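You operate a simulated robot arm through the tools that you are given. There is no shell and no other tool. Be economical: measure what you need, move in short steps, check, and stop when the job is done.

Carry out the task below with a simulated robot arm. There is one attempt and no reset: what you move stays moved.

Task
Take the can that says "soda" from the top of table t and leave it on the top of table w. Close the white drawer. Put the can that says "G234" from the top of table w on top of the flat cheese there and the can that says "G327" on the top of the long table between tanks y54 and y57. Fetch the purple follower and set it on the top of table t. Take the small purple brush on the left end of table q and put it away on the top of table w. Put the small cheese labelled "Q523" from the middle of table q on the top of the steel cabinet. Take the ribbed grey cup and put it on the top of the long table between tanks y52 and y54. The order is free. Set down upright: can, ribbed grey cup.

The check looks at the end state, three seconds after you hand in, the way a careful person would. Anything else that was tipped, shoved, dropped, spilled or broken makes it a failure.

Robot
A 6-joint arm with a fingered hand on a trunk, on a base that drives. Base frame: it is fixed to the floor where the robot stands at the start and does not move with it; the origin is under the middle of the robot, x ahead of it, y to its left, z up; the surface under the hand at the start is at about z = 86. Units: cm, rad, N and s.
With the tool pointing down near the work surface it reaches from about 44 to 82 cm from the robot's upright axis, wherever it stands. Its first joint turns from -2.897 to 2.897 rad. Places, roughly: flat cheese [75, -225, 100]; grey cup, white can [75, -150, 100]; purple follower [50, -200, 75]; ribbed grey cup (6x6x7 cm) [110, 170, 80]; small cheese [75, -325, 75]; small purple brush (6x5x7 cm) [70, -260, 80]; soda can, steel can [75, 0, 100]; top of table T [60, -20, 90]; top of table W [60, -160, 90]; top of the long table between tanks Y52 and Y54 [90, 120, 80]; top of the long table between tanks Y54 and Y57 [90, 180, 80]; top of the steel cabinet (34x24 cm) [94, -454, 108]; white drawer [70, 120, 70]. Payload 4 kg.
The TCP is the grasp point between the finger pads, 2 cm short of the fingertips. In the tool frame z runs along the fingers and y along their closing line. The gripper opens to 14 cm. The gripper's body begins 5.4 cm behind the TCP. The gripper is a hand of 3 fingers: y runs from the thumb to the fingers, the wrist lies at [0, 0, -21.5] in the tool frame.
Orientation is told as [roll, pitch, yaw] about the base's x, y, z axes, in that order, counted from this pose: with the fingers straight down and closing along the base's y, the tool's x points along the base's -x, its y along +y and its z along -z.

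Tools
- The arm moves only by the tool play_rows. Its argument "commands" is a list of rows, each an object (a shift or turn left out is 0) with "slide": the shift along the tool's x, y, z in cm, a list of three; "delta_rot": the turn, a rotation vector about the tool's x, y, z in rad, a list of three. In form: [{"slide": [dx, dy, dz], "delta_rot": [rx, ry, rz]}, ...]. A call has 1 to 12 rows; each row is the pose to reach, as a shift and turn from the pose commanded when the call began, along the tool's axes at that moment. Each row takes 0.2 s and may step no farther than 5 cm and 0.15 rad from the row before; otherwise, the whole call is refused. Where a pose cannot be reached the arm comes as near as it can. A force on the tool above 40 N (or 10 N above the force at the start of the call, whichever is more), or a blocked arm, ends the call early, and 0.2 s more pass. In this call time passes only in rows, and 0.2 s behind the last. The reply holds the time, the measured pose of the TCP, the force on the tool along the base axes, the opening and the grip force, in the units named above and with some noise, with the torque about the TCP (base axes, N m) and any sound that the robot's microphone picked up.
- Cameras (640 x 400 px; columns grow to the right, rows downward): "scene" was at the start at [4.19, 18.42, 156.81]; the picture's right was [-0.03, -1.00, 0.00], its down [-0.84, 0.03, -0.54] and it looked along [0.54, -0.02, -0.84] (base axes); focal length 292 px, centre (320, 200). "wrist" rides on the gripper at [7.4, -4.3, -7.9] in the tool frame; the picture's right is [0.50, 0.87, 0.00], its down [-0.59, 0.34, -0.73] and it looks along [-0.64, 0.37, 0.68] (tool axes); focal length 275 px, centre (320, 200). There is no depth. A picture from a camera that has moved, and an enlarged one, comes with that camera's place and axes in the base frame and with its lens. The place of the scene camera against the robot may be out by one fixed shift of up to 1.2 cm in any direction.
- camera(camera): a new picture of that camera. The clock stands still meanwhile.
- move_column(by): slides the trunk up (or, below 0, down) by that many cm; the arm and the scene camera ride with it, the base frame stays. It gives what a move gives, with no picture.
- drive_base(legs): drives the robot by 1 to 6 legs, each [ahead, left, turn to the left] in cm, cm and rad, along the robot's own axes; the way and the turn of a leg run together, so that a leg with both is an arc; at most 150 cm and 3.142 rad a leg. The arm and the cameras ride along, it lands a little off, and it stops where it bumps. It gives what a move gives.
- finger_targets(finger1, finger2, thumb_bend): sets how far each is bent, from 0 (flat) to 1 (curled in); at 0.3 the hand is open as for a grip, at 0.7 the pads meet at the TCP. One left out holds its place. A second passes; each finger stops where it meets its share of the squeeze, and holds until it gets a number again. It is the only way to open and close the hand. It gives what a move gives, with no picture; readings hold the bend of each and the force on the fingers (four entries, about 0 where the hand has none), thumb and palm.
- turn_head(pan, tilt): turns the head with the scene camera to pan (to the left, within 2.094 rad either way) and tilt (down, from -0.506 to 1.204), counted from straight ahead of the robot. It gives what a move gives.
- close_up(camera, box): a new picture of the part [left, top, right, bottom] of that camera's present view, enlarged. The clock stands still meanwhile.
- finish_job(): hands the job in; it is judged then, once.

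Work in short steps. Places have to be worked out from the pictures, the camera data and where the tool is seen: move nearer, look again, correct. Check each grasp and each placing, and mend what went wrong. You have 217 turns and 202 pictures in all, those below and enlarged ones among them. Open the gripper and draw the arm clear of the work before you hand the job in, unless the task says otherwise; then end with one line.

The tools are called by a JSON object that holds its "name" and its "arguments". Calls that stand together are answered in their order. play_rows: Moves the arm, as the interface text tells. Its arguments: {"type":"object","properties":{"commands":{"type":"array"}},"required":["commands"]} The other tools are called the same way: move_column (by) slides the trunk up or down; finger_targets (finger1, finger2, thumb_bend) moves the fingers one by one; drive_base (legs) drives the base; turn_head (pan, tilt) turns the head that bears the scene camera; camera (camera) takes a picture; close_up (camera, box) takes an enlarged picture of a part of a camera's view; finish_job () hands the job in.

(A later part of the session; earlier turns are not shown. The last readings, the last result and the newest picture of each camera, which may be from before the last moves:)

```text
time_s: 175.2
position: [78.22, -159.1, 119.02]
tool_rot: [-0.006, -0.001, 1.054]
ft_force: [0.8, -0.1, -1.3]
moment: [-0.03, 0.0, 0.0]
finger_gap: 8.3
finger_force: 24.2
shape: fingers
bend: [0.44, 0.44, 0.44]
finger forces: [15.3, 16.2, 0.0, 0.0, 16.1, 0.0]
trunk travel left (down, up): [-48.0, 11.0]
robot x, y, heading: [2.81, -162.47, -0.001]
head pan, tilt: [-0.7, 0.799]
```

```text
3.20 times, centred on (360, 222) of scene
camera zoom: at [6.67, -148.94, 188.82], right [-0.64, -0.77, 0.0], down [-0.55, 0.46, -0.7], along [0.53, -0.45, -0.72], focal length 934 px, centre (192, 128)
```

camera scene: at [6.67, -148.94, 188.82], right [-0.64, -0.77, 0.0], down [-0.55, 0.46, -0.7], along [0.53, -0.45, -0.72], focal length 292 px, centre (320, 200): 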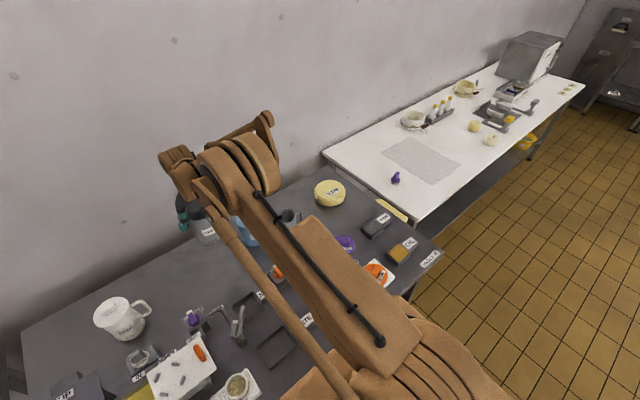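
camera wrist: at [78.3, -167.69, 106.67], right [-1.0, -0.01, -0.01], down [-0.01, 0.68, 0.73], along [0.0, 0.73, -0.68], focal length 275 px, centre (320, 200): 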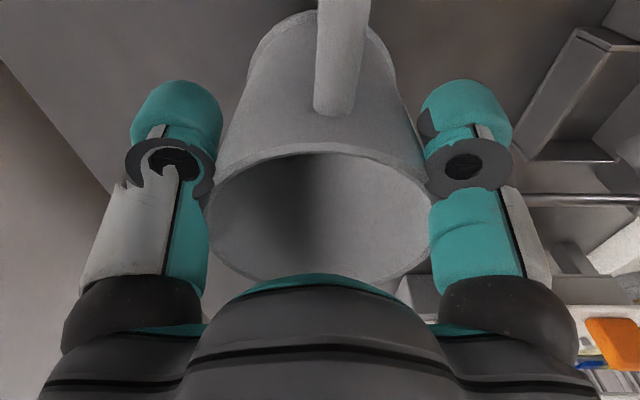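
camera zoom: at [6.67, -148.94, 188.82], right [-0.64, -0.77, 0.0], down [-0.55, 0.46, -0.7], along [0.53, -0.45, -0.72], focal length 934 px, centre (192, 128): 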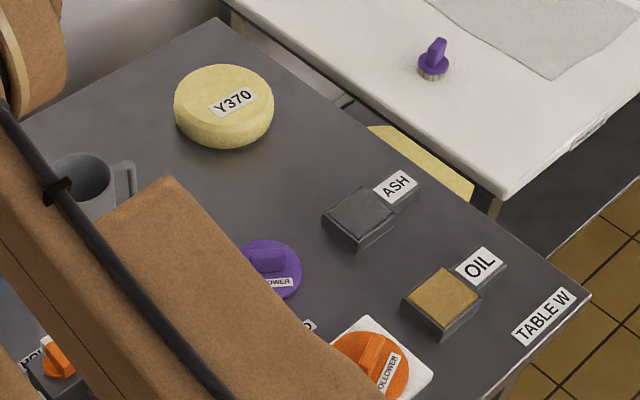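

Flat cheese Y370 centre ≈(81,−218.4), top z≈90, 15 cm wide. The purple follower disk is on table w near (52,−205). Drive right 59 to bring G234 above the cheese.

{"name": "drive_base", "arguments": {"legs": [[-1, 0, 0], [0, -59, 0]]}}

{"name": "turn_head", "arguments": {"pan": 0.1, "tilt": 0.8}}

{"name": "camera", "arguments": {"camera": "scene"}}

{"name": "camera", "arguments": {"camera": "wrist"}}

```text
time_s: 178.8
position: [77.25, -218.05, 118.88]
tool_rot: [-0.006, -0.002, 1.053]
ft_force: [0.3, -0.8, -1.5]
moment: [0.03, 0.0, -0.01]
finger_gap: 8.3
finger_force: 23.3
shape: fingers
bend: [0.44, 0.44, 0.44]
finger forces: [15.4, 16.2, 0.0, 0.0, 16.3, 0.0]
trunk travel left (down, up): [-48.0, 11.0]
robot x, y, heading: [2.03, -221.48, -0.002]
head pan, tilt: [-0.7, 0.799]
```

```text
time_s: 180.0
position: [77.25, -218.14, 118.82]
tool_rot: [-0.005, 0.001, 1.054]
ft_force: [0.2, -0.9, -2.3]
moment: [0.02, -0.03, 0.04]
finger_gap: 8.32
finger_force: 24.1
shape: fingers
bend: [0.44, 0.44, 0.44]
finger forces: [15.4, 16.2, 0.1, 0.0, 16.2, 0.0]
trunk travel left (down, up): [-48.0, 11.0]
robot x, y, heading: [2.53, -221.04, -0.001]
head pan, tilt: [0.099, 0.799]
```

```text
113 pictures are left
camera scene: at [7.48, -201.79, 188.81], right [0.1, -1.0, 0.0], down [-0.71, -0.07, -0.7], along [0.69, 0.07, -0.72], focal length 292 px, centre (320, 200)
```

scene: 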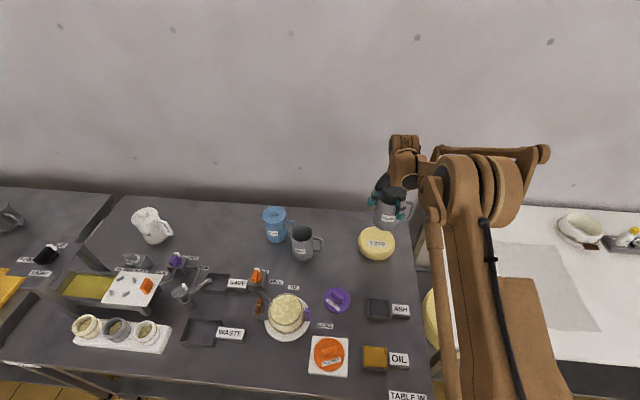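

```text
112 pictures are left
camera wrist: at [77.22, -226.6, 126.69], right [-1.0, -0.01, -0.01], down [-0.01, 0.68, 0.73], along [0.0, 0.73, -0.68], focal length 275 px, centre (320, 200)
```

wrist: 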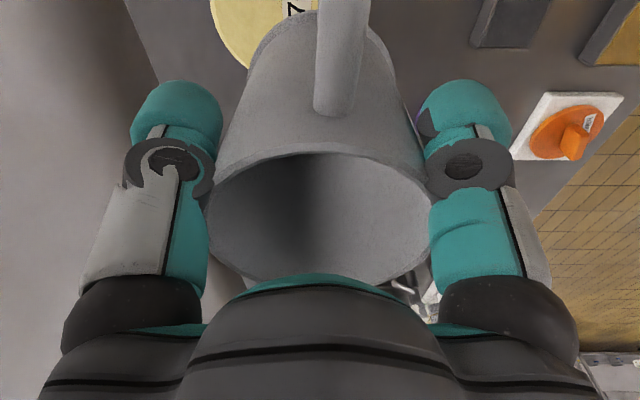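

Target (81.4,−218.2). Extend arm +4 in x (slightly up for reach), then look.

{"name": "play_rows", "arguments": {"commands": [{"slide": [0, 0, -4]}, {"slide": [-2.05, -3.55, -5]}]}}

{"name": "move_column", "arguments": {"by": -14}}

{"name": "close_up", "arguments": {"camera": "scene", "box": [320, 130, 480, 280]}}

{"name": "camera", "arguments": {"camera": "wrist"}}

```text
time_s: 180.6
position: [81.47, -217.97, 123.42]
tool_rot: [-0.002, 0.001, 1.054]
ft_force: [0.3, 0.3, -1.8]
moment: [0.02, 0.05, 0.02]
finger_gap: 8.29
finger_force: 24.4
shape: fingers
bend: [0.44, 0.44, 0.44]
finger forces: [15.3, 16.0, 0.1, 0.0, 16.2, 0.0]
trunk travel left (down, up): [-48.0, 11.0]
robot x, y, heading: [2.17, -221.16, 0.0]
head pan, tilt: [0.099, 0.799]
```

```text
time_s: 182.2
position: [81.16, -218.03, 109.6]
tool_rot: [-0.006, -0.001, 1.056]
ft_force: [-0.9, -0.2, -1.7]
moment: [-0.01, 0.0, 0.0]
finger_gap: 8.3
finger_force: 23.8
shape: fingers
bend: [0.44, 0.44, 0.44]
finger forces: [15.3, 16.1, 0.0, 0.1, 16.1, 0.1]
trunk travel left (down, up): [-34.0, 25.0]
robot x, y, heading: [2.09, -221.32, -0.003]
head pan, tilt: [0.099, 0.799]
```

```text
2.67 times, centred on (400, 205) of scene
camera zoom: at [7.46, -201.78, 174.83], right [0.1, -1.0, 0.0], down [-0.71, -0.07, -0.7], along [0.69, 0.07, -0.72], focal length 778 px, centre (107, 187)
```

zoom: 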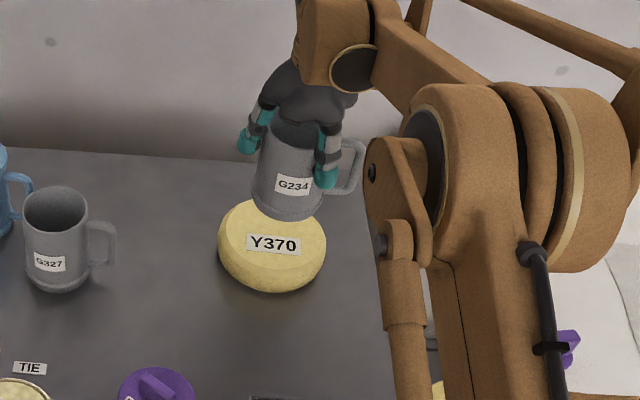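

```text
110 pictures are left
camera wrist: at [81.18, -226.6, 117.56], right [-1.0, -0.01, -0.01], down [-0.01, 0.68, 0.73], along [0.0, 0.73, -0.68], focal length 275 px, centre (320, 200)
```

wrist: 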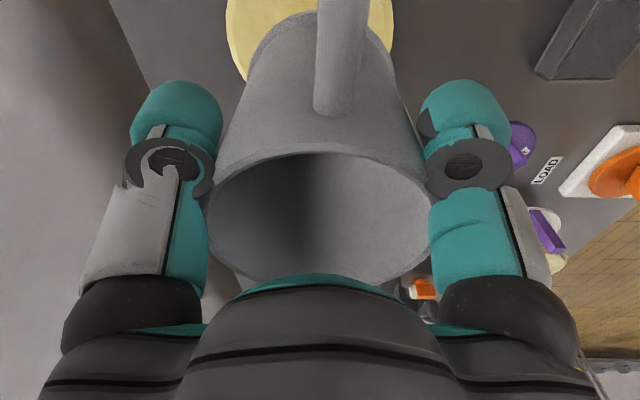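

Well aligned (within ~1 cm). Lower to near contact.

{"name": "move_column", "arguments": {"by": -7.5}}

{"name": "close_up", "arguments": {"camera": "scene", "box": [320, 130, 480, 280]}}

```text
time_s: 183.3
position: [81.16, -218.08, 102.36]
tool_rot: [-0.003, -0.002, 1.054]
ft_force: [0.3, -0.1, -1.7]
moment: [0.0, -0.01, 0.01]
finger_gap: 8.28
finger_force: 23.2
shape: fingers
bend: [0.44, 0.44, 0.44]
finger forces: [15.2, 16.1, 0.0, 0.0, 16.1, 0.0]
trunk travel left (down, up): [-26.5, 32.5]
robot x, y, heading: [1.79, -221.06, 0.004]
head pan, tilt: [0.099, 0.799]
```

```text
2.67 times, centred on (400, 205) of scene
camera zoom: at [7.45, -201.78, 167.33], right [0.1, -1.0, 0.0], down [-0.71, -0.07, -0.7], along [0.69, 0.07, -0.72], focal length 778 px, centre (107, 187)
```

zoom: 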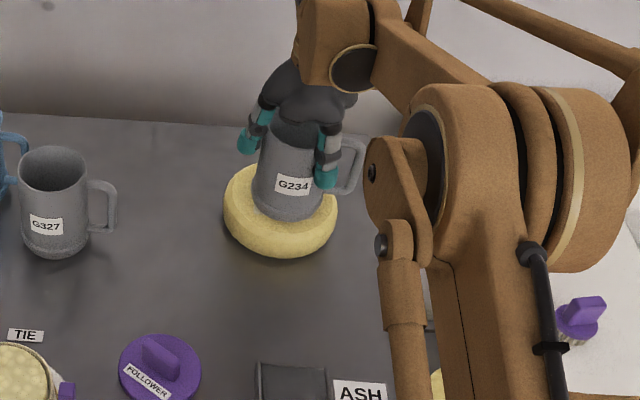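

{"name": "move_column", "arguments": {"by": -1}}

```text
time_s: 183.9
position: [81.12, -217.85, 101.72]
tool_rot: [-0.007, -0.002, 1.056]
ft_force: [0.0, 0.7, 26.5]
moment: [-0.04, 0.08, 0.03]
finger_gap: 8.29
finger_force: 29.4
shape: fingers
bend: [0.45, 0.44, 0.44]
finger forces: [20.0, 19.8, 0.1, 0.0, 19.9, 0.0]
trunk travel left (down, up): [-25.5, 33.5]
robot x, y, heading: [1.9, -221.26, -0.002]
head pan, tilt: [0.099, 0.799]
stopped: the force on the tool passed its limit at 46 N (the readings are from after the stop); the commanded pose is now the measured one
```

Contact (26 N). Ease up 0.3 and open.

{"name": "move_column", "arguments": {"by": 0.3}}

{"name": "finger_targets", "arguments": {"finger1": 0.4, "finger2": 0.4, "thumb_bend": 0.4}}

{"name": "finger_targets", "arguments": {"finger1": 0.24, "finger2": 0.24, "thumb_bend": 0.24}}

{"name": "move_column", "arguments": {"by": 10}}

{"name": "close_up", "arguments": {"camera": "scene", "box": [300, 180, 480, 330]}}

```text
time_s: 184.4
position: [81.18, -217.89, 101.93]
tool_rot: [-0.009, -0.004, 1.055]
ft_force: [-3.7, 0.9, 8.4]
moment: [-0.05, 0.05, 0.03]
finger_gap: 8.3
finger_force: 27.4
shape: fingers
bend: [0.45, 0.44, 0.44]
finger forces: [19.2, 18.5, 0.0, 0.1, 17.5, 0.1]
trunk travel left (down, up): [-25.8, 33.2]
robot x, y, heading: [2.06, -221.43, -0.006]
head pan, tilt: [0.099, 0.799]
```

```text
time_s: 185.4
position: [81.22, -218.01, 101.74]
tool_rot: [-0.005, -0.004, 1.055]
ft_force: [0.3, 0.9, 0.6]
moment: [0.01, 0.01, 0.0]
finger_gap: 9.47
finger_force: 0.3
shape: fingers
bend: [0.4, 0.4, 0.4]
finger forces: [0.1, 0.3, 0.0, 0.1, 0.1, 0.0]
trunk travel left (down, up): [-25.8, 33.2]
robot x, y, heading: [2.21, -221.08, 0.002]
head pan, tilt: [0.099, 0.799]
```

```text
time_s: 186.4
position: [81.17, -218.08, 101.84]
tool_rot: [-0.005, -0.004, 1.054]
ft_force: [-0.1, -0.1, 0.0]
moment: [-0.01, -0.01, 0.01]
finger_gap: 13.51
finger_force: 0.1
shape: fingers
bend: [0.24, 0.24, 0.24]
finger forces: [0.0, 0.1, 0.1, 0.1, 0.0, 0.0]
trunk travel left (down, up): [-25.8, 33.2]
robot x, y, heading: [1.81, -221.42, -0.001]
head pan, tilt: [0.099, 0.799]
```

```text
time_s: 187.7
position: [81.23, -218.03, 111.68]
tool_rot: [-0.008, -0.003, 1.054]
ft_force: [-0.3, -0.3, -0.4]
moment: [0.0, -0.01, -0.03]
finger_gap: 13.49
finger_force: 0.0
shape: fingers
bend: [0.24, 0.24, 0.24]
finger forces: [0.0, 0.0, 0.1, 0.0, 0.0, 0.0]
trunk travel left (down, up): [-35.8, 23.2]
robot x, y, heading: [2.36, -221.01, -0.007]
head pan, tilt: [0.099, 0.799]
```

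```text
2.67 times, centred on (390, 255) of scene
camera zoom: at [7.49, -201.77, 176.65], right [0.1, -1.0, 0.0], down [-0.71, -0.07, -0.7], along [0.69, 0.07, -0.72], focal length 778 px, centre (133, 53)
```

zoom: 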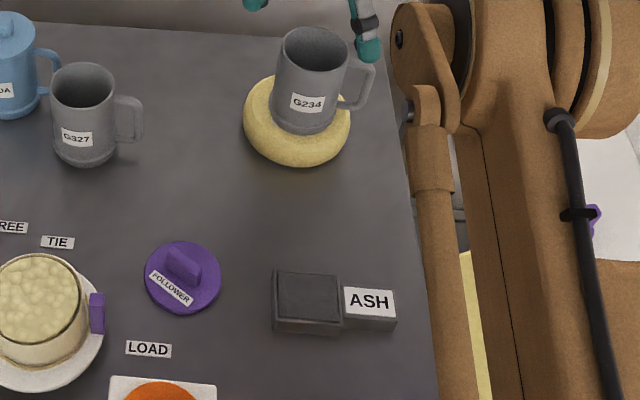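

G234 stands upright on the cheese. Next the small purple brush on table q near (72,−261): raise, drive right, look.

{"name": "move_column", "arguments": {"by": 10}}

{"name": "drive_base", "arguments": {"legs": [[-2, 0, 0], [0, -42, 0]]}}

{"name": "camera", "arguments": {"camera": "wrist"}}

{"name": "camera", "arguments": {"camera": "scene"}}

```text
time_s: 189.1
position: [81.21, -218.2, 121.72]
tool_rot: [-0.006, -0.003, 1.053]
ft_force: [-0.4, -0.6, 0.1]
moment: [-0.01, -0.04, 0.0]
finger_gap: 13.49
finger_force: 0.1
shape: fingers
bend: [0.24, 0.24, 0.24]
finger forces: [0.1, 0.0, 0.0, 0.0, 0.1, 0.0]
trunk travel left (down, up): [-45.8, 13.2]
robot x, y, heading: [2.06, -221.13, -0.003]
head pan, tilt: [0.099, 0.799]
```

```text
time_s: 192.0
position: [79.33, -259.1, 121.82]
tool_rot: [-0.007, -0.003, 1.063]
ft_force: [0.0, -0.9, 0.2]
moment: [-0.01, -0.01, -0.02]
finger_gap: 13.53
finger_force: 0.1
shape: fingers
bend: [0.24, 0.24, 0.24]
finger forces: [0.1, 0.1, 0.0, 0.1, 0.0, 0.0]
trunk travel left (down, up): [-45.8, 13.2]
robot x, y, heading: [0.48, -262.47, 0.006]
head pan, tilt: [0.099, 0.799]
```

```text
107 pictures are left
camera wrist: at [79.44, -267.61, 129.59], right [-1.0, -0.02, -0.01], down [-0.02, 0.68, 0.73], along [-0.01, 0.73, -0.68], focal length 275 px, centre (320, 200)
```

wrist: 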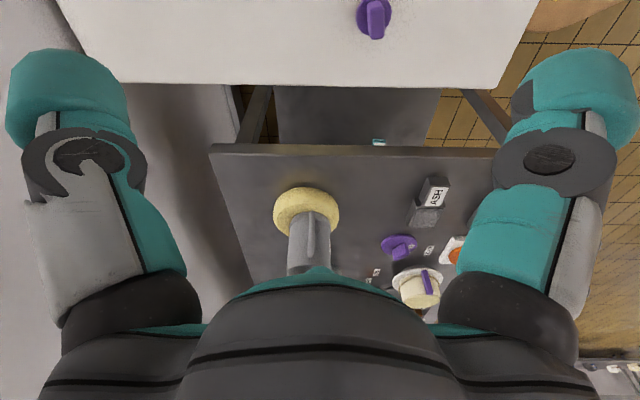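

```text
106 pictures are left
camera scene: at [5.42, -243.52, 186.67], right [0.11, -0.99, 0.0], down [-0.71, -0.08, -0.7], along [0.69, 0.08, -0.72], focal length 292 px, centre (320, 200)
```

scene: 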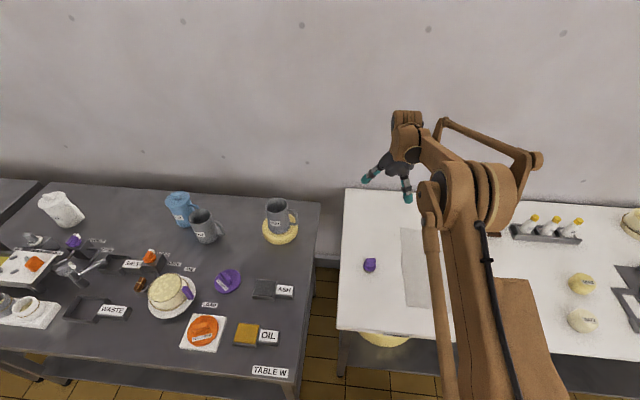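

{"name": "close_up", "arguments": {"camera": "wrist", "box": [310, 0, 438, 80]}}

{"name": "close_up", "arguments": {"camera": "scene", "box": [329, 240, 409, 290]}}

{"name": "close_up", "arguments": {"camera": "scene", "box": [540, 255, 640, 345]}}

```text
5.00 times, centred on (374, 40) of wrist
camera zoom: at [79.44, -267.61, 129.59], right [-1.0, -0.02, -0.01], down [-0.02, 0.68, 0.73], along [-0.01, 0.73, -0.68], focal length 1376 px, centre (50, 1000)
```

zoom: 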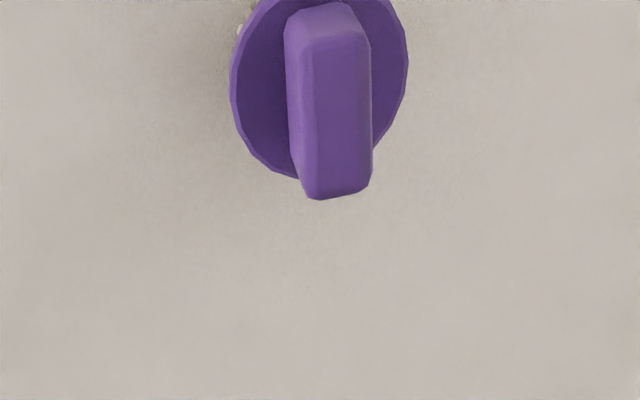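

```text
8.00 times, centred on (369, 265) of scene
camera zoom: at [5.42, -243.52, 186.67], right [0.11, -0.99, 0.0], down [-0.71, -0.08, -0.7], along [0.69, 0.08, -0.72], focal length 2336 px, centre (-72, -320)
```

zoom: 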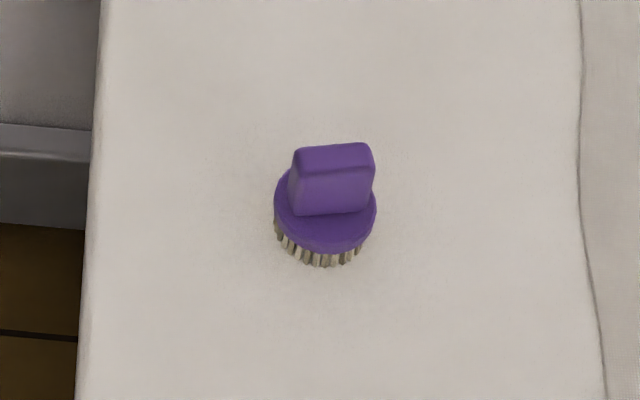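

```text
4.44 times, centred on (590, 300) of scene
camera zoom: at [5.42, -243.52, 186.67], right [0.11, -0.99, 0.0], down [-0.71, -0.08, -0.7], along [0.69, 0.08, -0.72], focal length 1298 px, centre (-880, -244)
```

zoom: 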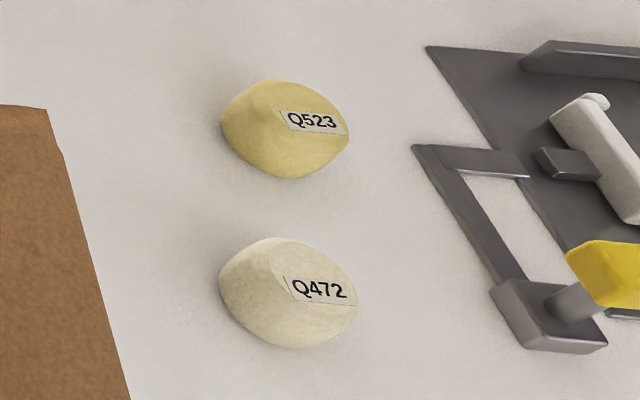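

Q523 is the yellow, farther small cheese. Brush: bar handle along y, top at z≈86, at (71.4,−256.3). Move over it and lower.

{"name": "play_rows", "arguments": {"commands": [{"slide": [0.75, 4.1, 0]}, {"slide": [1.5, 8.2, 0]}]}}

{"name": "move_column", "arguments": {"by": -22}}

{"name": "camera", "arguments": {"camera": "wrist"}}

{"name": "camera", "arguments": {"camera": "scene"}}

```text
time_s: 192.6
position: [71.1, -256.17, 121.95]
tool_rot: [-0.008, -0.004, 1.064]
ft_force: [0.2, -0.5, -0.3]
moment: [-0.03, -0.01, -0.01]
finger_gap: 13.51
finger_force: 0.0
shape: fingers
bend: [0.24, 0.24, 0.24]
finger forces: [0.1, 0.1, 0.0, 0.0, 0.0, 0.0]
trunk travel left (down, up): [-45.8, 13.2]
robot x, y, heading: [-0.25, -262.9, 0.005]
head pan, tilt: [0.099, 0.799]
```

```text
time_s: 194.9
position: [71.18, -256.24, 100.04]
tool_rot: [-0.008, -0.003, 1.064]
ft_force: [-0.2, 0.0, -0.2]
moment: [0.01, -0.01, -0.01]
finger_gap: 13.52
finger_force: 0.0
shape: fingers
bend: [0.24, 0.24, 0.24]
finger forces: [0.0, 0.0, 0.1, 0.0, 0.0, 0.1]
trunk travel left (down, up): [-23.8, 35.2]
robot x, y, heading: [0.27, -263.37, 0.01]
head pan, tilt: [0.099, 0.799]
```

```text
102 pictures are left
camera wrist: at [71.29, -264.81, 107.85], right [-1.0, -0.02, -0.01], down [-0.02, 0.68, 0.73], along [-0.01, 0.73, -0.68], focal length 275 px, centre (320, 200)
```

wrist: 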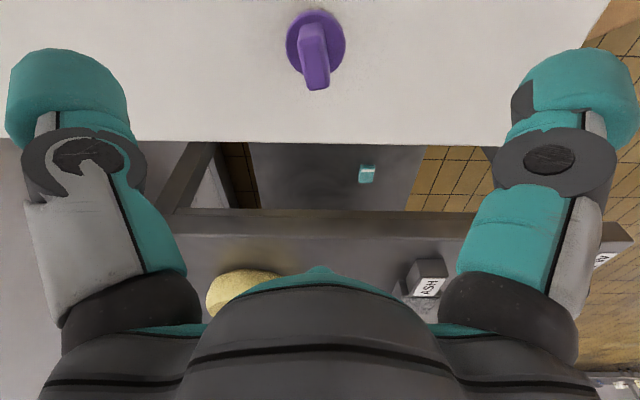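

```text
101 pictures are left
camera scene: at [5.39, -243.42, 164.67], right [0.11, -0.99, 0.0], down [-0.71, -0.08, -0.7], along [0.69, 0.07, -0.72], focal length 292 px, centre (320, 200)
```

scene: 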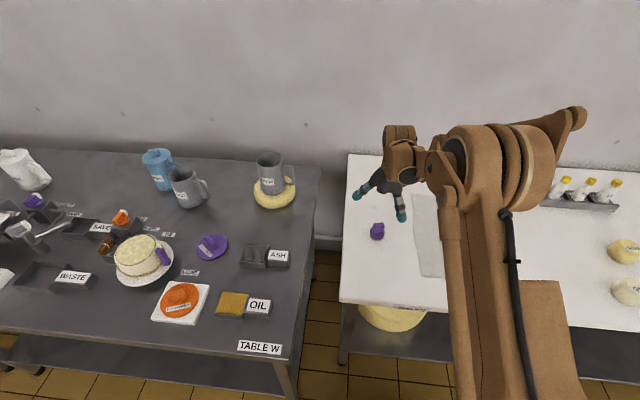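

Brush centre ≈(71.7,−256.8). Correct slightly, narrow the fingers, lower 9 and look.

{"name": "play_rows", "arguments": {"commands": [{"slide": [0.2, -0.7, 0]}]}}

{"name": "finger_targets", "arguments": {"finger1": 0.42, "finger2": 0.42, "thumb_bend": 0.42}}

{"name": "move_column", "arguments": {"by": -9}}

{"name": "camera", "arguments": {"camera": "wrist"}}

```text
time_s: 195.3
position: [71.83, -256.65, 100.07]
tool_rot: [-0.007, -0.004, 1.062]
ft_force: [0.3, -0.2, -0.4]
moment: [-0.02, 0.0, -0.01]
finger_gap: 13.49
finger_force: 0.0
shape: fingers
bend: [0.24, 0.24, 0.24]
finger forces: [0.1, 0.0, 0.0, 0.0, 0.1, 0.0]
trunk travel left (down, up): [-23.8, 35.2]
robot x, y, heading: [0.23, -263.02, 0.015]
head pan, tilt: [0.099, 0.799]
```

```text
time_s: 196.3
position: [71.87, -256.64, 100.03]
tool_rot: [-0.006, -0.002, 1.063]
ft_force: [0.5, 0.4, 0.4]
moment: [0.02, -0.01, 0.03]
finger_gap: 8.89
finger_force: 0.1
shape: fingers
bend: [0.42, 0.42, 0.42]
finger forces: [0.1, 0.1, 0.1, 0.0, 0.1, 0.0]
trunk travel left (down, up): [-23.8, 35.2]
robot x, y, heading: [0.08, -262.93, 0.011]
head pan, tilt: [0.099, 0.799]
```

```text
time_s: 197.6
position: [71.81, -256.74, 91.17]
tool_rot: [-0.007, -0.004, 1.062]
ft_force: [0.9, -0.7, -1.5]
moment: [0.0, 0.03, 0.03]
finger_gap: 8.91
finger_force: 0.0
shape: fingers
bend: [0.42, 0.42, 0.42]
finger forces: [0.0, 0.0, 0.1, 0.0, 0.0, 0.0]
trunk travel left (down, up): [-14.8, 44.2]
robot x, y, heading: [0.3, -262.88, 0.011]
head pan, tilt: [0.099, 0.799]
```

```text
100 pictures are left
camera wrist: at [71.84, -265.24, 98.86], right [-1.0, -0.02, -0.01], down [-0.02, 0.68, 0.73], along [-0.01, 0.73, -0.68], focal length 275 px, centre (320, 200)
```

wrist: 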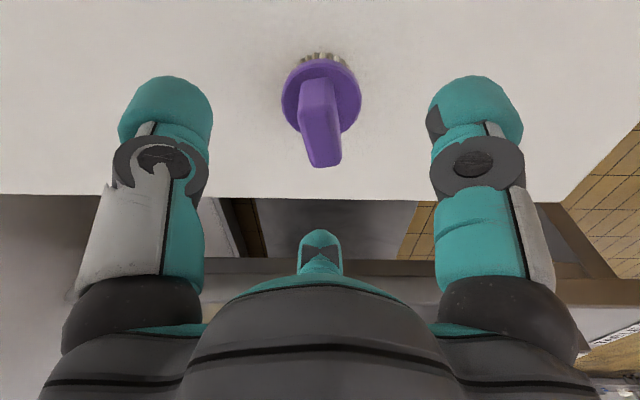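

Disk at z≈81.7, bar above it. Lower 6.9 so fingertips straddle the bar, then close.

{"name": "move_column", "arguments": {"by": -6.8}}

{"name": "finger_targets", "arguments": {"finger1": 0.6, "finger2": 0.55, "thumb_bend": 0.6}}

{"name": "camera", "arguments": {"camera": "wrist"}}

```text
time_s: 198.7
position: [71.76, -256.6, 84.31]
tool_rot: [-0.006, -0.004, 1.064]
ft_force: [0.2, -1.0, -1.2]
moment: [0.02, -0.02, -0.02]
finger_gap: 8.87
finger_force: 0.2
shape: fingers
bend: [0.42, 0.42, 0.42]
finger forces: [0.0, 0.0, 0.1, 0.0, 0.0, 0.1]
trunk travel left (down, up): [-8.0, 51.0]
robot x, y, heading: [0.12, -262.91, 0.006]
head pan, tilt: [0.099, 0.799]
```

```text
time_s: 199.7
position: [71.83, -256.57, 84.21]
tool_rot: [-0.007, -0.004, 1.064]
ft_force: [0.3, -0.1, 0.1]
moment: [-0.01, 0.0, 0.03]
finger_gap: 3.94
finger_force: 3.6
shape: fingers
bend: [0.58, 0.54, 0.59]
finger forces: [2.7, 1.3, 0.0, 0.1, 2.9, 0.1]
trunk travel left (down, up): [-8.0, 51.0]
robot x, y, heading: [0.4, -263.19, 0.012]
head pan, tilt: [0.099, 0.799]
```

```text
99 pictures are left
camera wrist: at [71.85, -265.24, 92.04], right [-1.0, -0.02, -0.01], down [-0.02, 0.68, 0.73], along [-0.01, 0.73, -0.68], focal length 275 px, centre (320, 200)
```

wrist: 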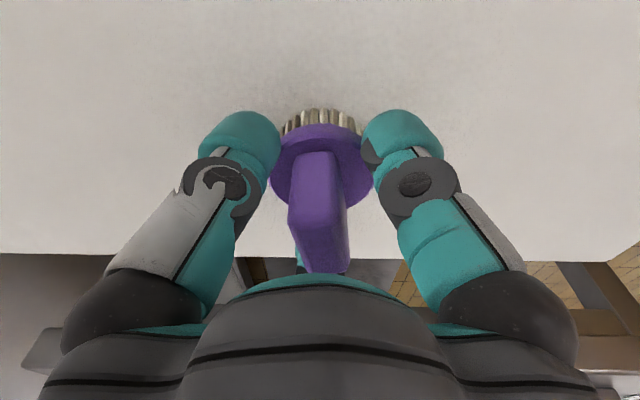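

Fingers hold it around disk/bar with light force. Squeeze more and lift.

{"name": "finger_targets", "arguments": {"finger1": 0.66, "finger2": 0.62, "thumb_bend": 0.66}}

{"name": "move_column", "arguments": {"by": 4}}

{"name": "camera", "arguments": {"camera": "wrist"}}

```text
time_s: 200.7
position: [71.8, -256.63, 84.25]
tool_rot: [-0.005, -0.004, 1.063]
ft_force: [0.5, -0.1, 1.9]
moment: [0.02, -0.01, 0.07]
finger_gap: 3.75
finger_force: 15.0
shape: fingers
bend: [0.58, 0.56, 0.6]
finger forces: [8.6, 8.9, 0.0, 0.0, 12.8, 0.0]
trunk travel left (down, up): [-8.0, 51.0]
robot x, y, heading: [0.37, -262.66, 0.014]
head pan, tilt: [0.099, 0.799]
```

```text
time_s: 201.5
position: [71.75, -256.6, 88.24]
tool_rot: [-0.009, -0.002, 1.063]
ft_force: [-0.2, -0.1, 0.0]
moment: [-0.01, 0.01, 0.0]
finger_gap: 3.74
finger_force: 14.7
shape: fingers
bend: [0.58, 0.56, 0.6]
finger forces: [8.3, 8.6, 0.1, 0.0, 12.5, 0.0]
trunk travel left (down, up): [-12.0, 47.0]
robot x, y, heading: [0.48, -263.12, 0.004]
head pan, tilt: [0.099, 0.799]
```

```text
98 pictures are left
camera wrist: at [71.87, -265.23, 96.01], right [-1.0, -0.02, -0.01], down [-0.02, 0.68, 0.73], along [-0.01, 0.73, -0.68], focal length 275 px, centre (320, 200)
```

wrist: 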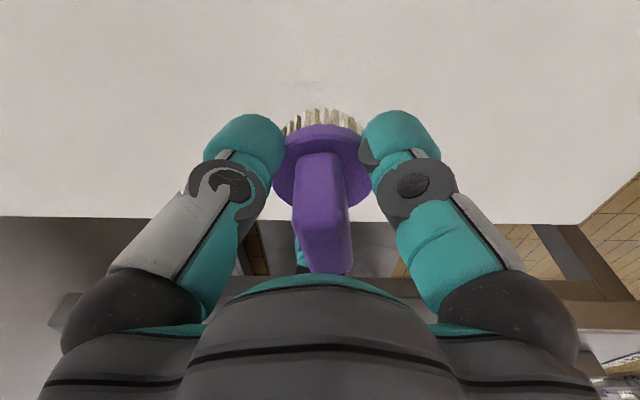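

Brush held. Raise, drive left to table w over a free spot ≈(65,−207), and check.

{"name": "move_column", "arguments": {"by": 32}}

{"name": "drive_base", "arguments": {"legs": [[-6, 0, -0.01], [0, 49, 0]]}}

{"name": "turn_head", "arguments": {"pan": 0.1, "tilt": 0.9}}

{"name": "camera", "arguments": {"camera": "scene"}}

{"name": "camera", "arguments": {"camera": "wrist"}}

```text
time_s: 204.7
position: [71.9, -256.62, 120.2]
tool_rot: [-0.007, -0.004, 1.064]
ft_force: [0.3, 0.1, -1.1]
moment: [-0.01, -0.01, 0.02]
finger_gap: 3.76
finger_force: 15.1
shape: fingers
bend: [0.58, 0.56, 0.6]
finger forces: [8.3, 8.6, 0.0, 0.0, 12.6, 0.1]
trunk travel left (down, up): [-44.0, 15.0]
robot x, y, heading: [0.08, -262.86, 0.009]
head pan, tilt: [0.099, 0.799]
```

```text
time_s: 208.1
position: [65.88, -208.08, 120.12]
tool_rot: [-0.008, -0.001, 1.057]
ft_force: [0.2, -0.3, -0.8]
moment: [0.04, 0.0, -0.02]
finger_gap: 3.73
finger_force: 15.1
shape: fingers
bend: [0.58, 0.56, 0.6]
finger forces: [8.4, 8.6, 0.1, 0.0, 12.6, 0.0]
trunk travel left (down, up): [-44.0, 15.0]
robot x, y, heading: [-5.98, -214.0, -0.001]
head pan, tilt: [0.099, 0.799]
```

```text
time_s: 208.8
position: [65.78, -208.13, 120.22]
tool_rot: [-0.008, -0.004, 1.055]
ft_force: [-0.4, 0.4, -1.5]
moment: [-0.01, -0.01, 0.02]
finger_gap: 3.72
finger_force: 14.5
shape: fingers
bend: [0.58, 0.56, 0.6]
finger forces: [8.4, 8.6, 0.0, 0.2, 12.7, 0.0]
trunk travel left (down, up): [-44.0, 15.0]
robot x, y, heading: [-5.73, -213.53, -0.004]
head pan, tilt: [0.099, 0.901]
```

```text
97 pictures are left
camera scene: at [-0.99, -194.49, 184.08], right [0.1, -0.99, 0.0], down [-0.78, -0.08, -0.62], along [0.62, 0.06, -0.78], focal length 292 px, centre (320, 200)
```

scene: 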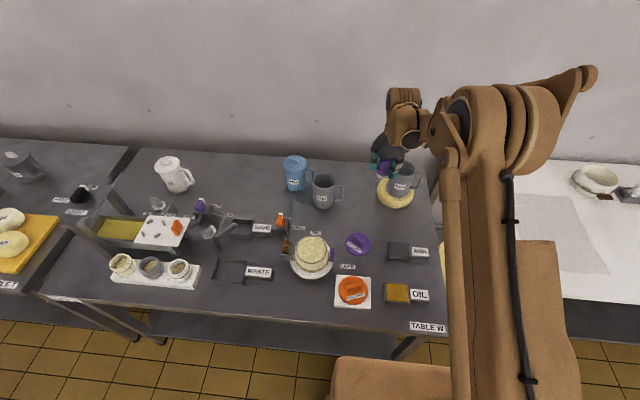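

```text
96 pictures are left
camera wrist: at [65.81, -216.75, 128.03], right [-1.0, -0.01, -0.01], down [-0.01, 0.68, 0.73], along [0.0, 0.73, -0.68], focal length 275 px, centre (320, 200)
```

wrist: 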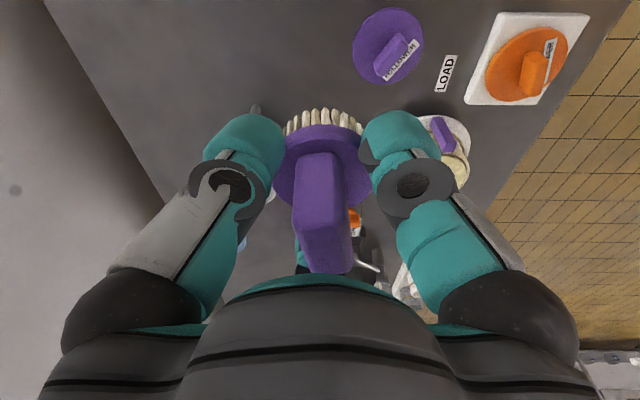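

Follower centre ≈(56.7,−203.8). Shift the brush target to (66.5,−212.5), clear of follower, ash tray and flat cheese; then lower in steps.

{"name": "play_rows", "arguments": {"commands": [{"slide": [3.47, -2.8, 0]}]}}

{"name": "move_column", "arguments": {"by": -22}}

{"name": "camera", "arguments": {"camera": "wrist"}}

{"name": "close_up", "arguments": {"camera": "scene", "box": [320, 100, 480, 260]}}

```text
time_s: 209.2
position: [66.68, -212.7, 119.99]
tool_rot: [-0.008, -0.004, 1.057]
ft_force: [0.9, -1.1, -0.4]
moment: [0.05, 0.0, -0.02]
finger_gap: 3.71
finger_force: 14.8
shape: fingers
bend: [0.58, 0.56, 0.6]
finger forces: [8.4, 8.6, 0.0, 0.1, 12.6, 0.0]
trunk travel left (down, up): [-44.0, 15.0]
robot x, y, heading: [-6.09, -213.75, -0.002]
head pan, tilt: [0.099, 0.901]
```

```text
time_s: 211.5
position: [66.55, -212.41, 98.2]
tool_rot: [-0.008, -0.004, 1.055]
ft_force: [0.6, 0.4, -1.5]
moment: [-0.06, -0.02, 0.0]
finger_gap: 3.71
finger_force: 14.9
shape: fingers
bend: [0.58, 0.56, 0.6]
finger forces: [8.4, 8.5, 0.0, 0.1, 12.6, 0.0]
trunk travel left (down, up): [-22.0, 37.0]
robot x, y, heading: [-5.81, -213.9, -0.005]
head pan, tilt: [0.099, 0.901]
```

```text
95 pictures are left
camera wrist: at [66.59, -221.11, 105.88], right [-1.0, -0.01, -0.01], down [-0.01, 0.68, 0.73], along [0.0, 0.73, -0.68], focal length 275 px, centre (320, 200)
```

wrist: 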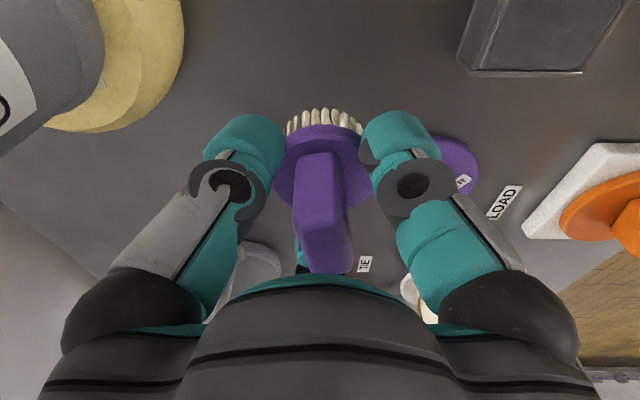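

```text
2.50 times, centred on (400, 180) of scene
camera zoom: at [-1.01, -194.49, 162.08], right [0.1, -0.99, 0.0], down [-0.78, -0.08, -0.62], along [0.62, 0.06, -0.78], focal length 730 px, centre (120, 250)
```

zoom: 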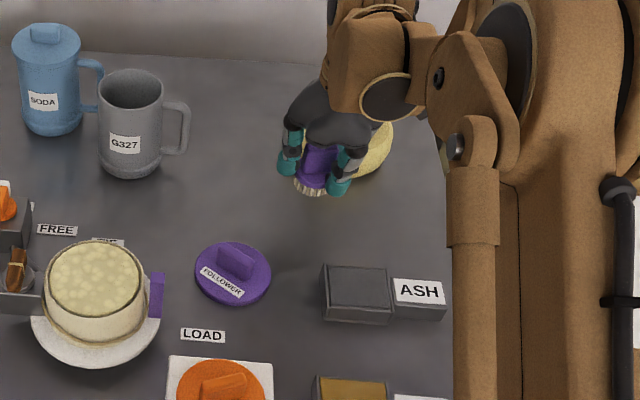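

{"name": "move_column", "arguments": {"by": -5.5}}

{"name": "move_column", "arguments": {"by": -0.7}}

{"name": "camera", "arguments": {"camera": "wrist"}}

```text
time_s: 212.5
position: [66.55, -212.44, 92.53]
tool_rot: [-0.006, -0.004, 1.055]
ft_force: [-1.1, 0.4, -0.3]
moment: [-0.01, 0.02, 0.0]
finger_gap: 3.72
finger_force: 14.6
shape: fingers
bend: [0.58, 0.56, 0.6]
finger forces: [8.5, 8.7, 0.0, 0.0, 12.5, 0.1]
trunk travel left (down, up): [-16.5, 42.5]
robot x, y, heading: [-6.01, -213.7, 0.003]
head pan, tilt: [0.099, 0.901]
```

```text
time_s: 213.1
position: [66.56, -212.43, 91.85]
tool_rot: [-0.007, -0.002, 1.056]
ft_force: [0.6, -0.1, -1.0]
moment: [0.04, 0.02, -0.01]
finger_gap: 3.74
finger_force: 14.7
shape: fingers
bend: [0.58, 0.56, 0.6]
finger forces: [8.4, 8.5, 0.0, 0.1, 12.6, 0.0]
trunk travel left (down, up): [-15.8, 43.2]
robot x, y, heading: [-5.55, -214.06, -0.001]
head pan, tilt: [0.099, 0.901]
```

```text
93 pictures are left
camera wrist: at [66.59, -221.11, 99.67], right [-1.0, -0.01, -0.01], down [-0.01, 0.68, 0.73], along [0.0, 0.73, -0.68], focal length 275 px, centre (320, 200)
```

wrist: 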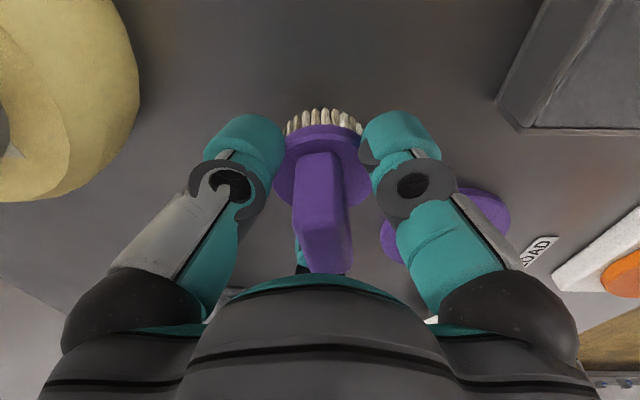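

Still no contact; lower in half-centimetre steps.

{"name": "move_column", "arguments": {"by": -0.6}}

{"name": "move_column", "arguments": {"by": -0.5}}

```text
time_s: 213.6
position: [66.59, -212.46, 91.31]
tool_rot: [-0.008, -0.002, 1.058]
ft_force: [-1.0, 0.3, -1.2]
moment: [-0.01, 0.0, 0.0]
finger_gap: 3.71
finger_force: 15.0
shape: fingers
bend: [0.58, 0.56, 0.6]
finger forces: [8.4, 8.6, 0.0, 0.0, 12.6, 0.0]
trunk travel left (down, up): [-15.2, 43.8]
robot x, y, heading: [-5.49, -213.93, -0.002]
head pan, tilt: [0.099, 0.901]
```

```text
time_s: 214.2
position: [66.61, -212.48, 90.73]
tool_rot: [-0.008, -0.003, 1.056]
ft_force: [0.3, -0.1, -0.8]
moment: [0.0, -0.01, 0.0]
finger_gap: 3.72
finger_force: 14.8
shape: fingers
bend: [0.58, 0.56, 0.6]
finger forces: [8.5, 8.5, 0.1, 0.1, 12.6, 0.0]
trunk travel left (down, up): [-14.7, 44.3]
robot x, y, heading: [-5.43, -213.67, -0.004]
head pan, tilt: [0.099, 0.901]
```

{"name": "move_column", "arguments": {"by": -0.5}}

{"name": "close_up", "arguments": {"camera": "wrist", "box": [220, 60, 420, 185]}}

```text
time_s: 214.7
position: [66.57, -212.48, 90.4]
tool_rot: [-0.007, -0.004, 1.056]
ft_force: [-0.4, -0.2, 0.8]
moment: [0.01, 0.03, 0.02]
finger_gap: 3.72
finger_force: 15.0
shape: fingers
bend: [0.58, 0.56, 0.6]
finger forces: [8.6, 8.8, 0.0, 0.1, 12.7, 0.1]
trunk travel left (down, up): [-14.2, 44.8]
robot x, y, heading: [-5.44, -214.17, 0.002]
head pan, tilt: [0.099, 0.901]
```

```text
3.20 times, centred on (320, 122) of wrist
camera zoom: at [66.59, -221.11, 98.07], right [-1.0, -0.01, -0.01], down [-0.01, 0.68, 0.73], along [0.0, 0.73, -0.68], focal length 881 px, centre (320, 448)
```

zoom: 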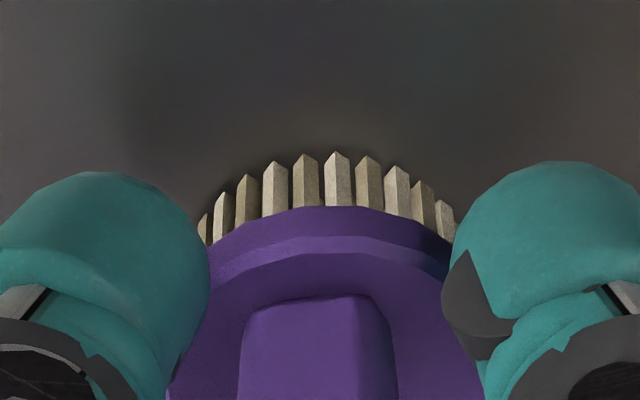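

{"name": "move_column", "arguments": {"by": -0.3}}

```text
time_s: 215.2
position: [66.53, -212.5, 90.12]
tool_rot: [-0.009, -0.004, 1.055]
ft_force: [5.0, 0.4, 17.1]
moment: [0.12, -0.02, -0.05]
finger_gap: 3.68
finger_force: 19.1
shape: fingers
bend: [0.59, 0.56, 0.6]
finger forces: [10.0, 11.3, 0.0, 0.0, 16.2, 0.0]
trunk travel left (down, up): [-13.9, 45.1]
robot x, y, heading: [-5.96, -213.75, -0.001]
head pan, tilt: [0.099, 0.901]
```

Contact. Open and lift away.

{"name": "finger_targets", "arguments": {"finger1": 0.53, "finger2": 0.51, "thumb_bend": 0.54}}

{"name": "finger_targets", "arguments": {"finger1": 0.42, "finger2": 0.42, "thumb_bend": 0.42}}

{"name": "move_column", "arguments": {"by": 30}}

{"name": "camera", "arguments": {"camera": "scene"}}

{"name": "camera", "arguments": {"camera": "wrist"}}

```text
time_s: 216.2
position: [66.56, -212.46, 89.94]
tool_rot: [-0.006, -0.004, 1.055]
ft_force: [-0.8, -0.5, -0.3]
moment: [0.0, 0.0, 0.01]
finger_gap: 5.25
finger_force: 0.0
shape: fingers
bend: [0.53, 0.51, 0.54]
finger forces: [0.0, 0.0, 0.0, 0.0, 0.1, 0.1]
trunk travel left (down, up): [-13.9, 45.1]
robot x, y, heading: [-5.9, -214.03, 0.003]
head pan, tilt: [0.099, 0.901]
```

```text
time_s: 217.2
position: [66.7, -212.42, 89.93]
tool_rot: [-0.006, -0.002, 1.055]
ft_force: [0.4, -0.4, 0.4]
moment: [0.02, 0.0, -0.02]
finger_gap: 8.83
finger_force: 0.0
shape: fingers
bend: [0.42, 0.42, 0.42]
finger forces: [0.1, 0.0, 0.0, 0.0, 0.0, 0.0]
trunk travel left (down, up): [-13.9, 45.1]
robot x, y, heading: [-5.65, -213.94, -0.0]
head pan, tilt: [0.099, 0.901]
```

```text
time_s: 220.2
position: [66.42, -212.52, 119.88]
tool_rot: [-0.008, -0.003, 1.056]
ft_force: [0.5, 0.4, -0.1]
moment: [0.02, 0.02, 0.0]
finger_gap: 8.84
finger_force: 0.0
shape: fingers
bend: [0.42, 0.42, 0.42]
finger forces: [0.1, 0.0, 0.1, 0.0, 0.1, 0.0]
trunk travel left (down, up): [-43.9, 15.1]
robot x, y, heading: [-5.66, -213.95, 0.0]
head pan, tilt: [0.099, 0.901]
```

```text
91 pictures are left
camera scene: at [-0.99, -194.48, 183.96], right [0.1, -0.99, 0.0], down [-0.78, -0.08, -0.62], along [0.62, 0.06, -0.78], focal length 292 px, centre (320, 200)
```

scene: 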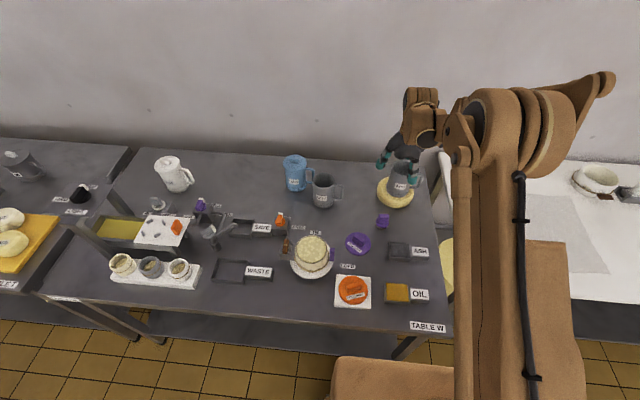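

```text
90 pictures are left
camera wrist: at [66.61, -221.1, 127.75], right [-1.0, -0.01, -0.01], down [-0.01, 0.68, 0.73], along [0.0, 0.73, -0.68], focal length 275 px, centre (320, 200)
```

wrist: 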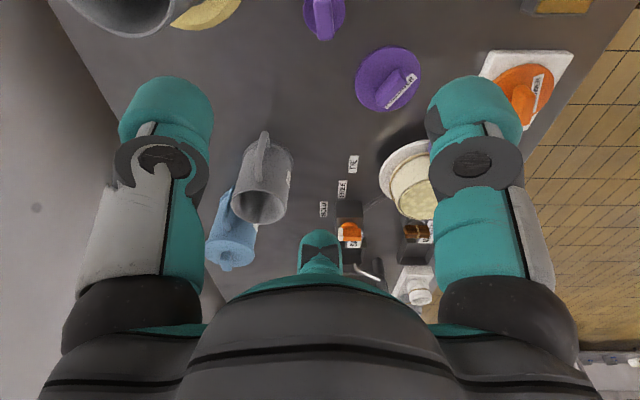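

Brush placed. Follower is next: zoom for its geometry.

{"name": "close_up", "arguments": {"camera": "wrist", "box": [330, 30, 458, 110]}}

{"name": "close_up", "arguments": {"camera": "scene", "box": [318, 210, 398, 270]}}

```text
5.00 times, centred on (394, 70) of wrist
camera zoom: at [66.61, -221.1, 127.75], right [-1.0, -0.01, -0.01], down [-0.01, 0.68, 0.73], along [0.0, 0.73, -0.68], focal length 1376 px, centre (-50, 850)
```

zoom: 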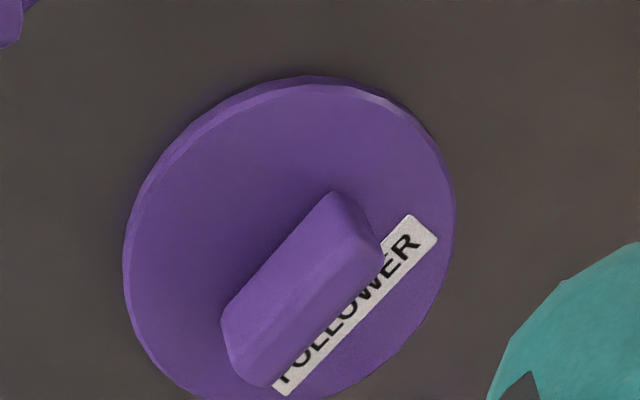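

```text
6.67 times, centred on (358, 240) of scene
camera zoom: at [-0.99, -194.48, 183.96], right [0.1, -0.99, 0.0], down [-0.78, -0.08, -0.62], along [0.62, 0.06, -0.78], focal length 1946 px, centre (67, -67)
```

zoom: 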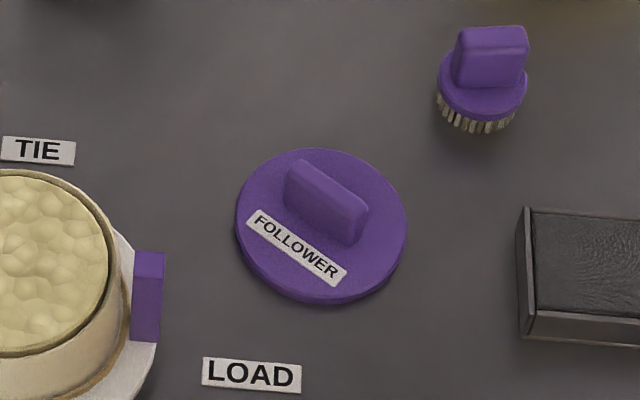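

Move above the follower (56.5,−204), rotate slightly to align with its bar, lower to z≈100 and check.

{"name": "play_rows", "arguments": {"commands": [{"slide": [-0.8, 4.3, 0]}, {"slide": [-1.6, 8.6, 0]}, {"slide": [-2.46, 12.8, 0]}, {"slide": [-2.46, 12.8, 0], "delta_rot": [0, 0, 0.1]}, {"slide": [-2.46, 12.8, 0], "delta_rot": [0, 0, 0.2]}]}}

{"name": "move_column", "arguments": {"by": -18}}

{"name": "camera", "arguments": {"camera": "wrist"}}

{"name": "close_up", "arguments": {"camera": "scene", "box": [280, 120, 440, 280]}}

```text
time_s: 221.4
position: [56.56, -203.9, 119.94]
tool_rot: [-0.007, -0.004, 0.853]
ft_force: [0.6, 0.9, 0.4]
moment: [0.0, -0.02, 0.01]
finger_gap: 8.88
finger_force: 0.1
shape: fingers
bend: [0.42, 0.42, 0.42]
finger forces: [0.0, 0.0, 0.0, 0.1, 0.0, 0.1]
trunk travel left (down, up): [-43.9, 15.1]
robot x, y, heading: [-5.9, -213.48, -0.0]
head pan, tilt: [0.099, 0.901]
```

```text
time_s: 223.4
position: [56.61, -203.98, 101.9]
tool_rot: [-0.007, -0.004, 0.858]
ft_force: [0.2, -0.5, -0.4]
moment: [-0.02, 0.01, -0.03]
finger_gap: 8.85
finger_force: 0.1
shape: fingers
bend: [0.42, 0.42, 0.42]
finger forces: [0.1, 0.0, 0.0, 0.0, 0.1, 0.0]
trunk travel left (down, up): [-25.9, 33.1]
robot x, y, heading: [-5.85, -213.86, -0.0]
head pan, tilt: [0.099, 0.901]
```

```text
87 pictures are left
camera wrist: at [54.95, -212.45, 109.73], right [-0.98, 0.19, -0.01], down [0.12, 0.67, 0.73], along [0.15, 0.72, -0.68], focal length 275 px, centre (320, 200)
```

wrist: 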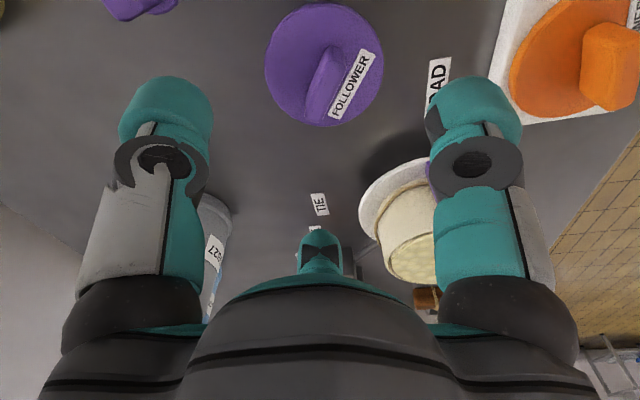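

```text
2.50 times, centred on (360, 200) of scene
camera zoom: at [-1.03, -194.48, 165.98], right [0.1, -0.99, 0.0], down [-0.78, -0.08, -0.62], along [0.62, 0.06, -0.78], focal length 730 px, centre (220, 200)
```

zoom: 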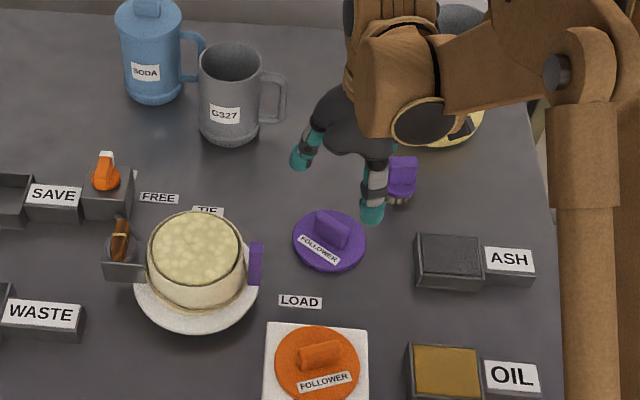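

Aligned. Lower to just above, then to TCP≈89.4 and close.

{"name": "move_column", "arguments": {"by": -8}}

{"name": "camera", "arguments": {"camera": "wrist"}}

```text
time_s: 224.6
position: [56.59, -203.94, 94.01]
tool_rot: [-0.008, -0.004, 0.855]
ft_force: [-1.0, 0.4, 0.0]
moment: [-0.01, 0.01, -0.02]
finger_gap: 8.87
finger_force: 0.0
shape: fingers
bend: [0.42, 0.42, 0.42]
finger forces: [0.1, 0.0, 0.0, 0.1, 0.0, 0.0]
trunk travel left (down, up): [-17.9, 41.1]
robot x, y, heading: [-6.0, -213.84, -0.001]
head pan, tilt: [0.099, 0.901]
```

```text
85 pictures are left
camera wrist: at [54.94, -212.45, 101.73], right [-0.98, 0.19, -0.01], down [0.12, 0.67, 0.73], along [0.15, 0.72, -0.68], focal length 275 px, centre (320, 200)
```

wrist: 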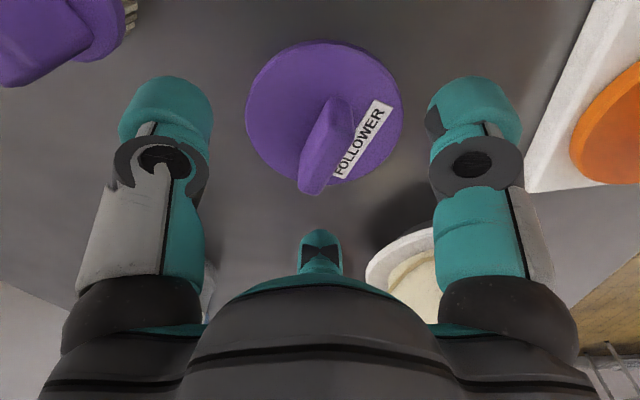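

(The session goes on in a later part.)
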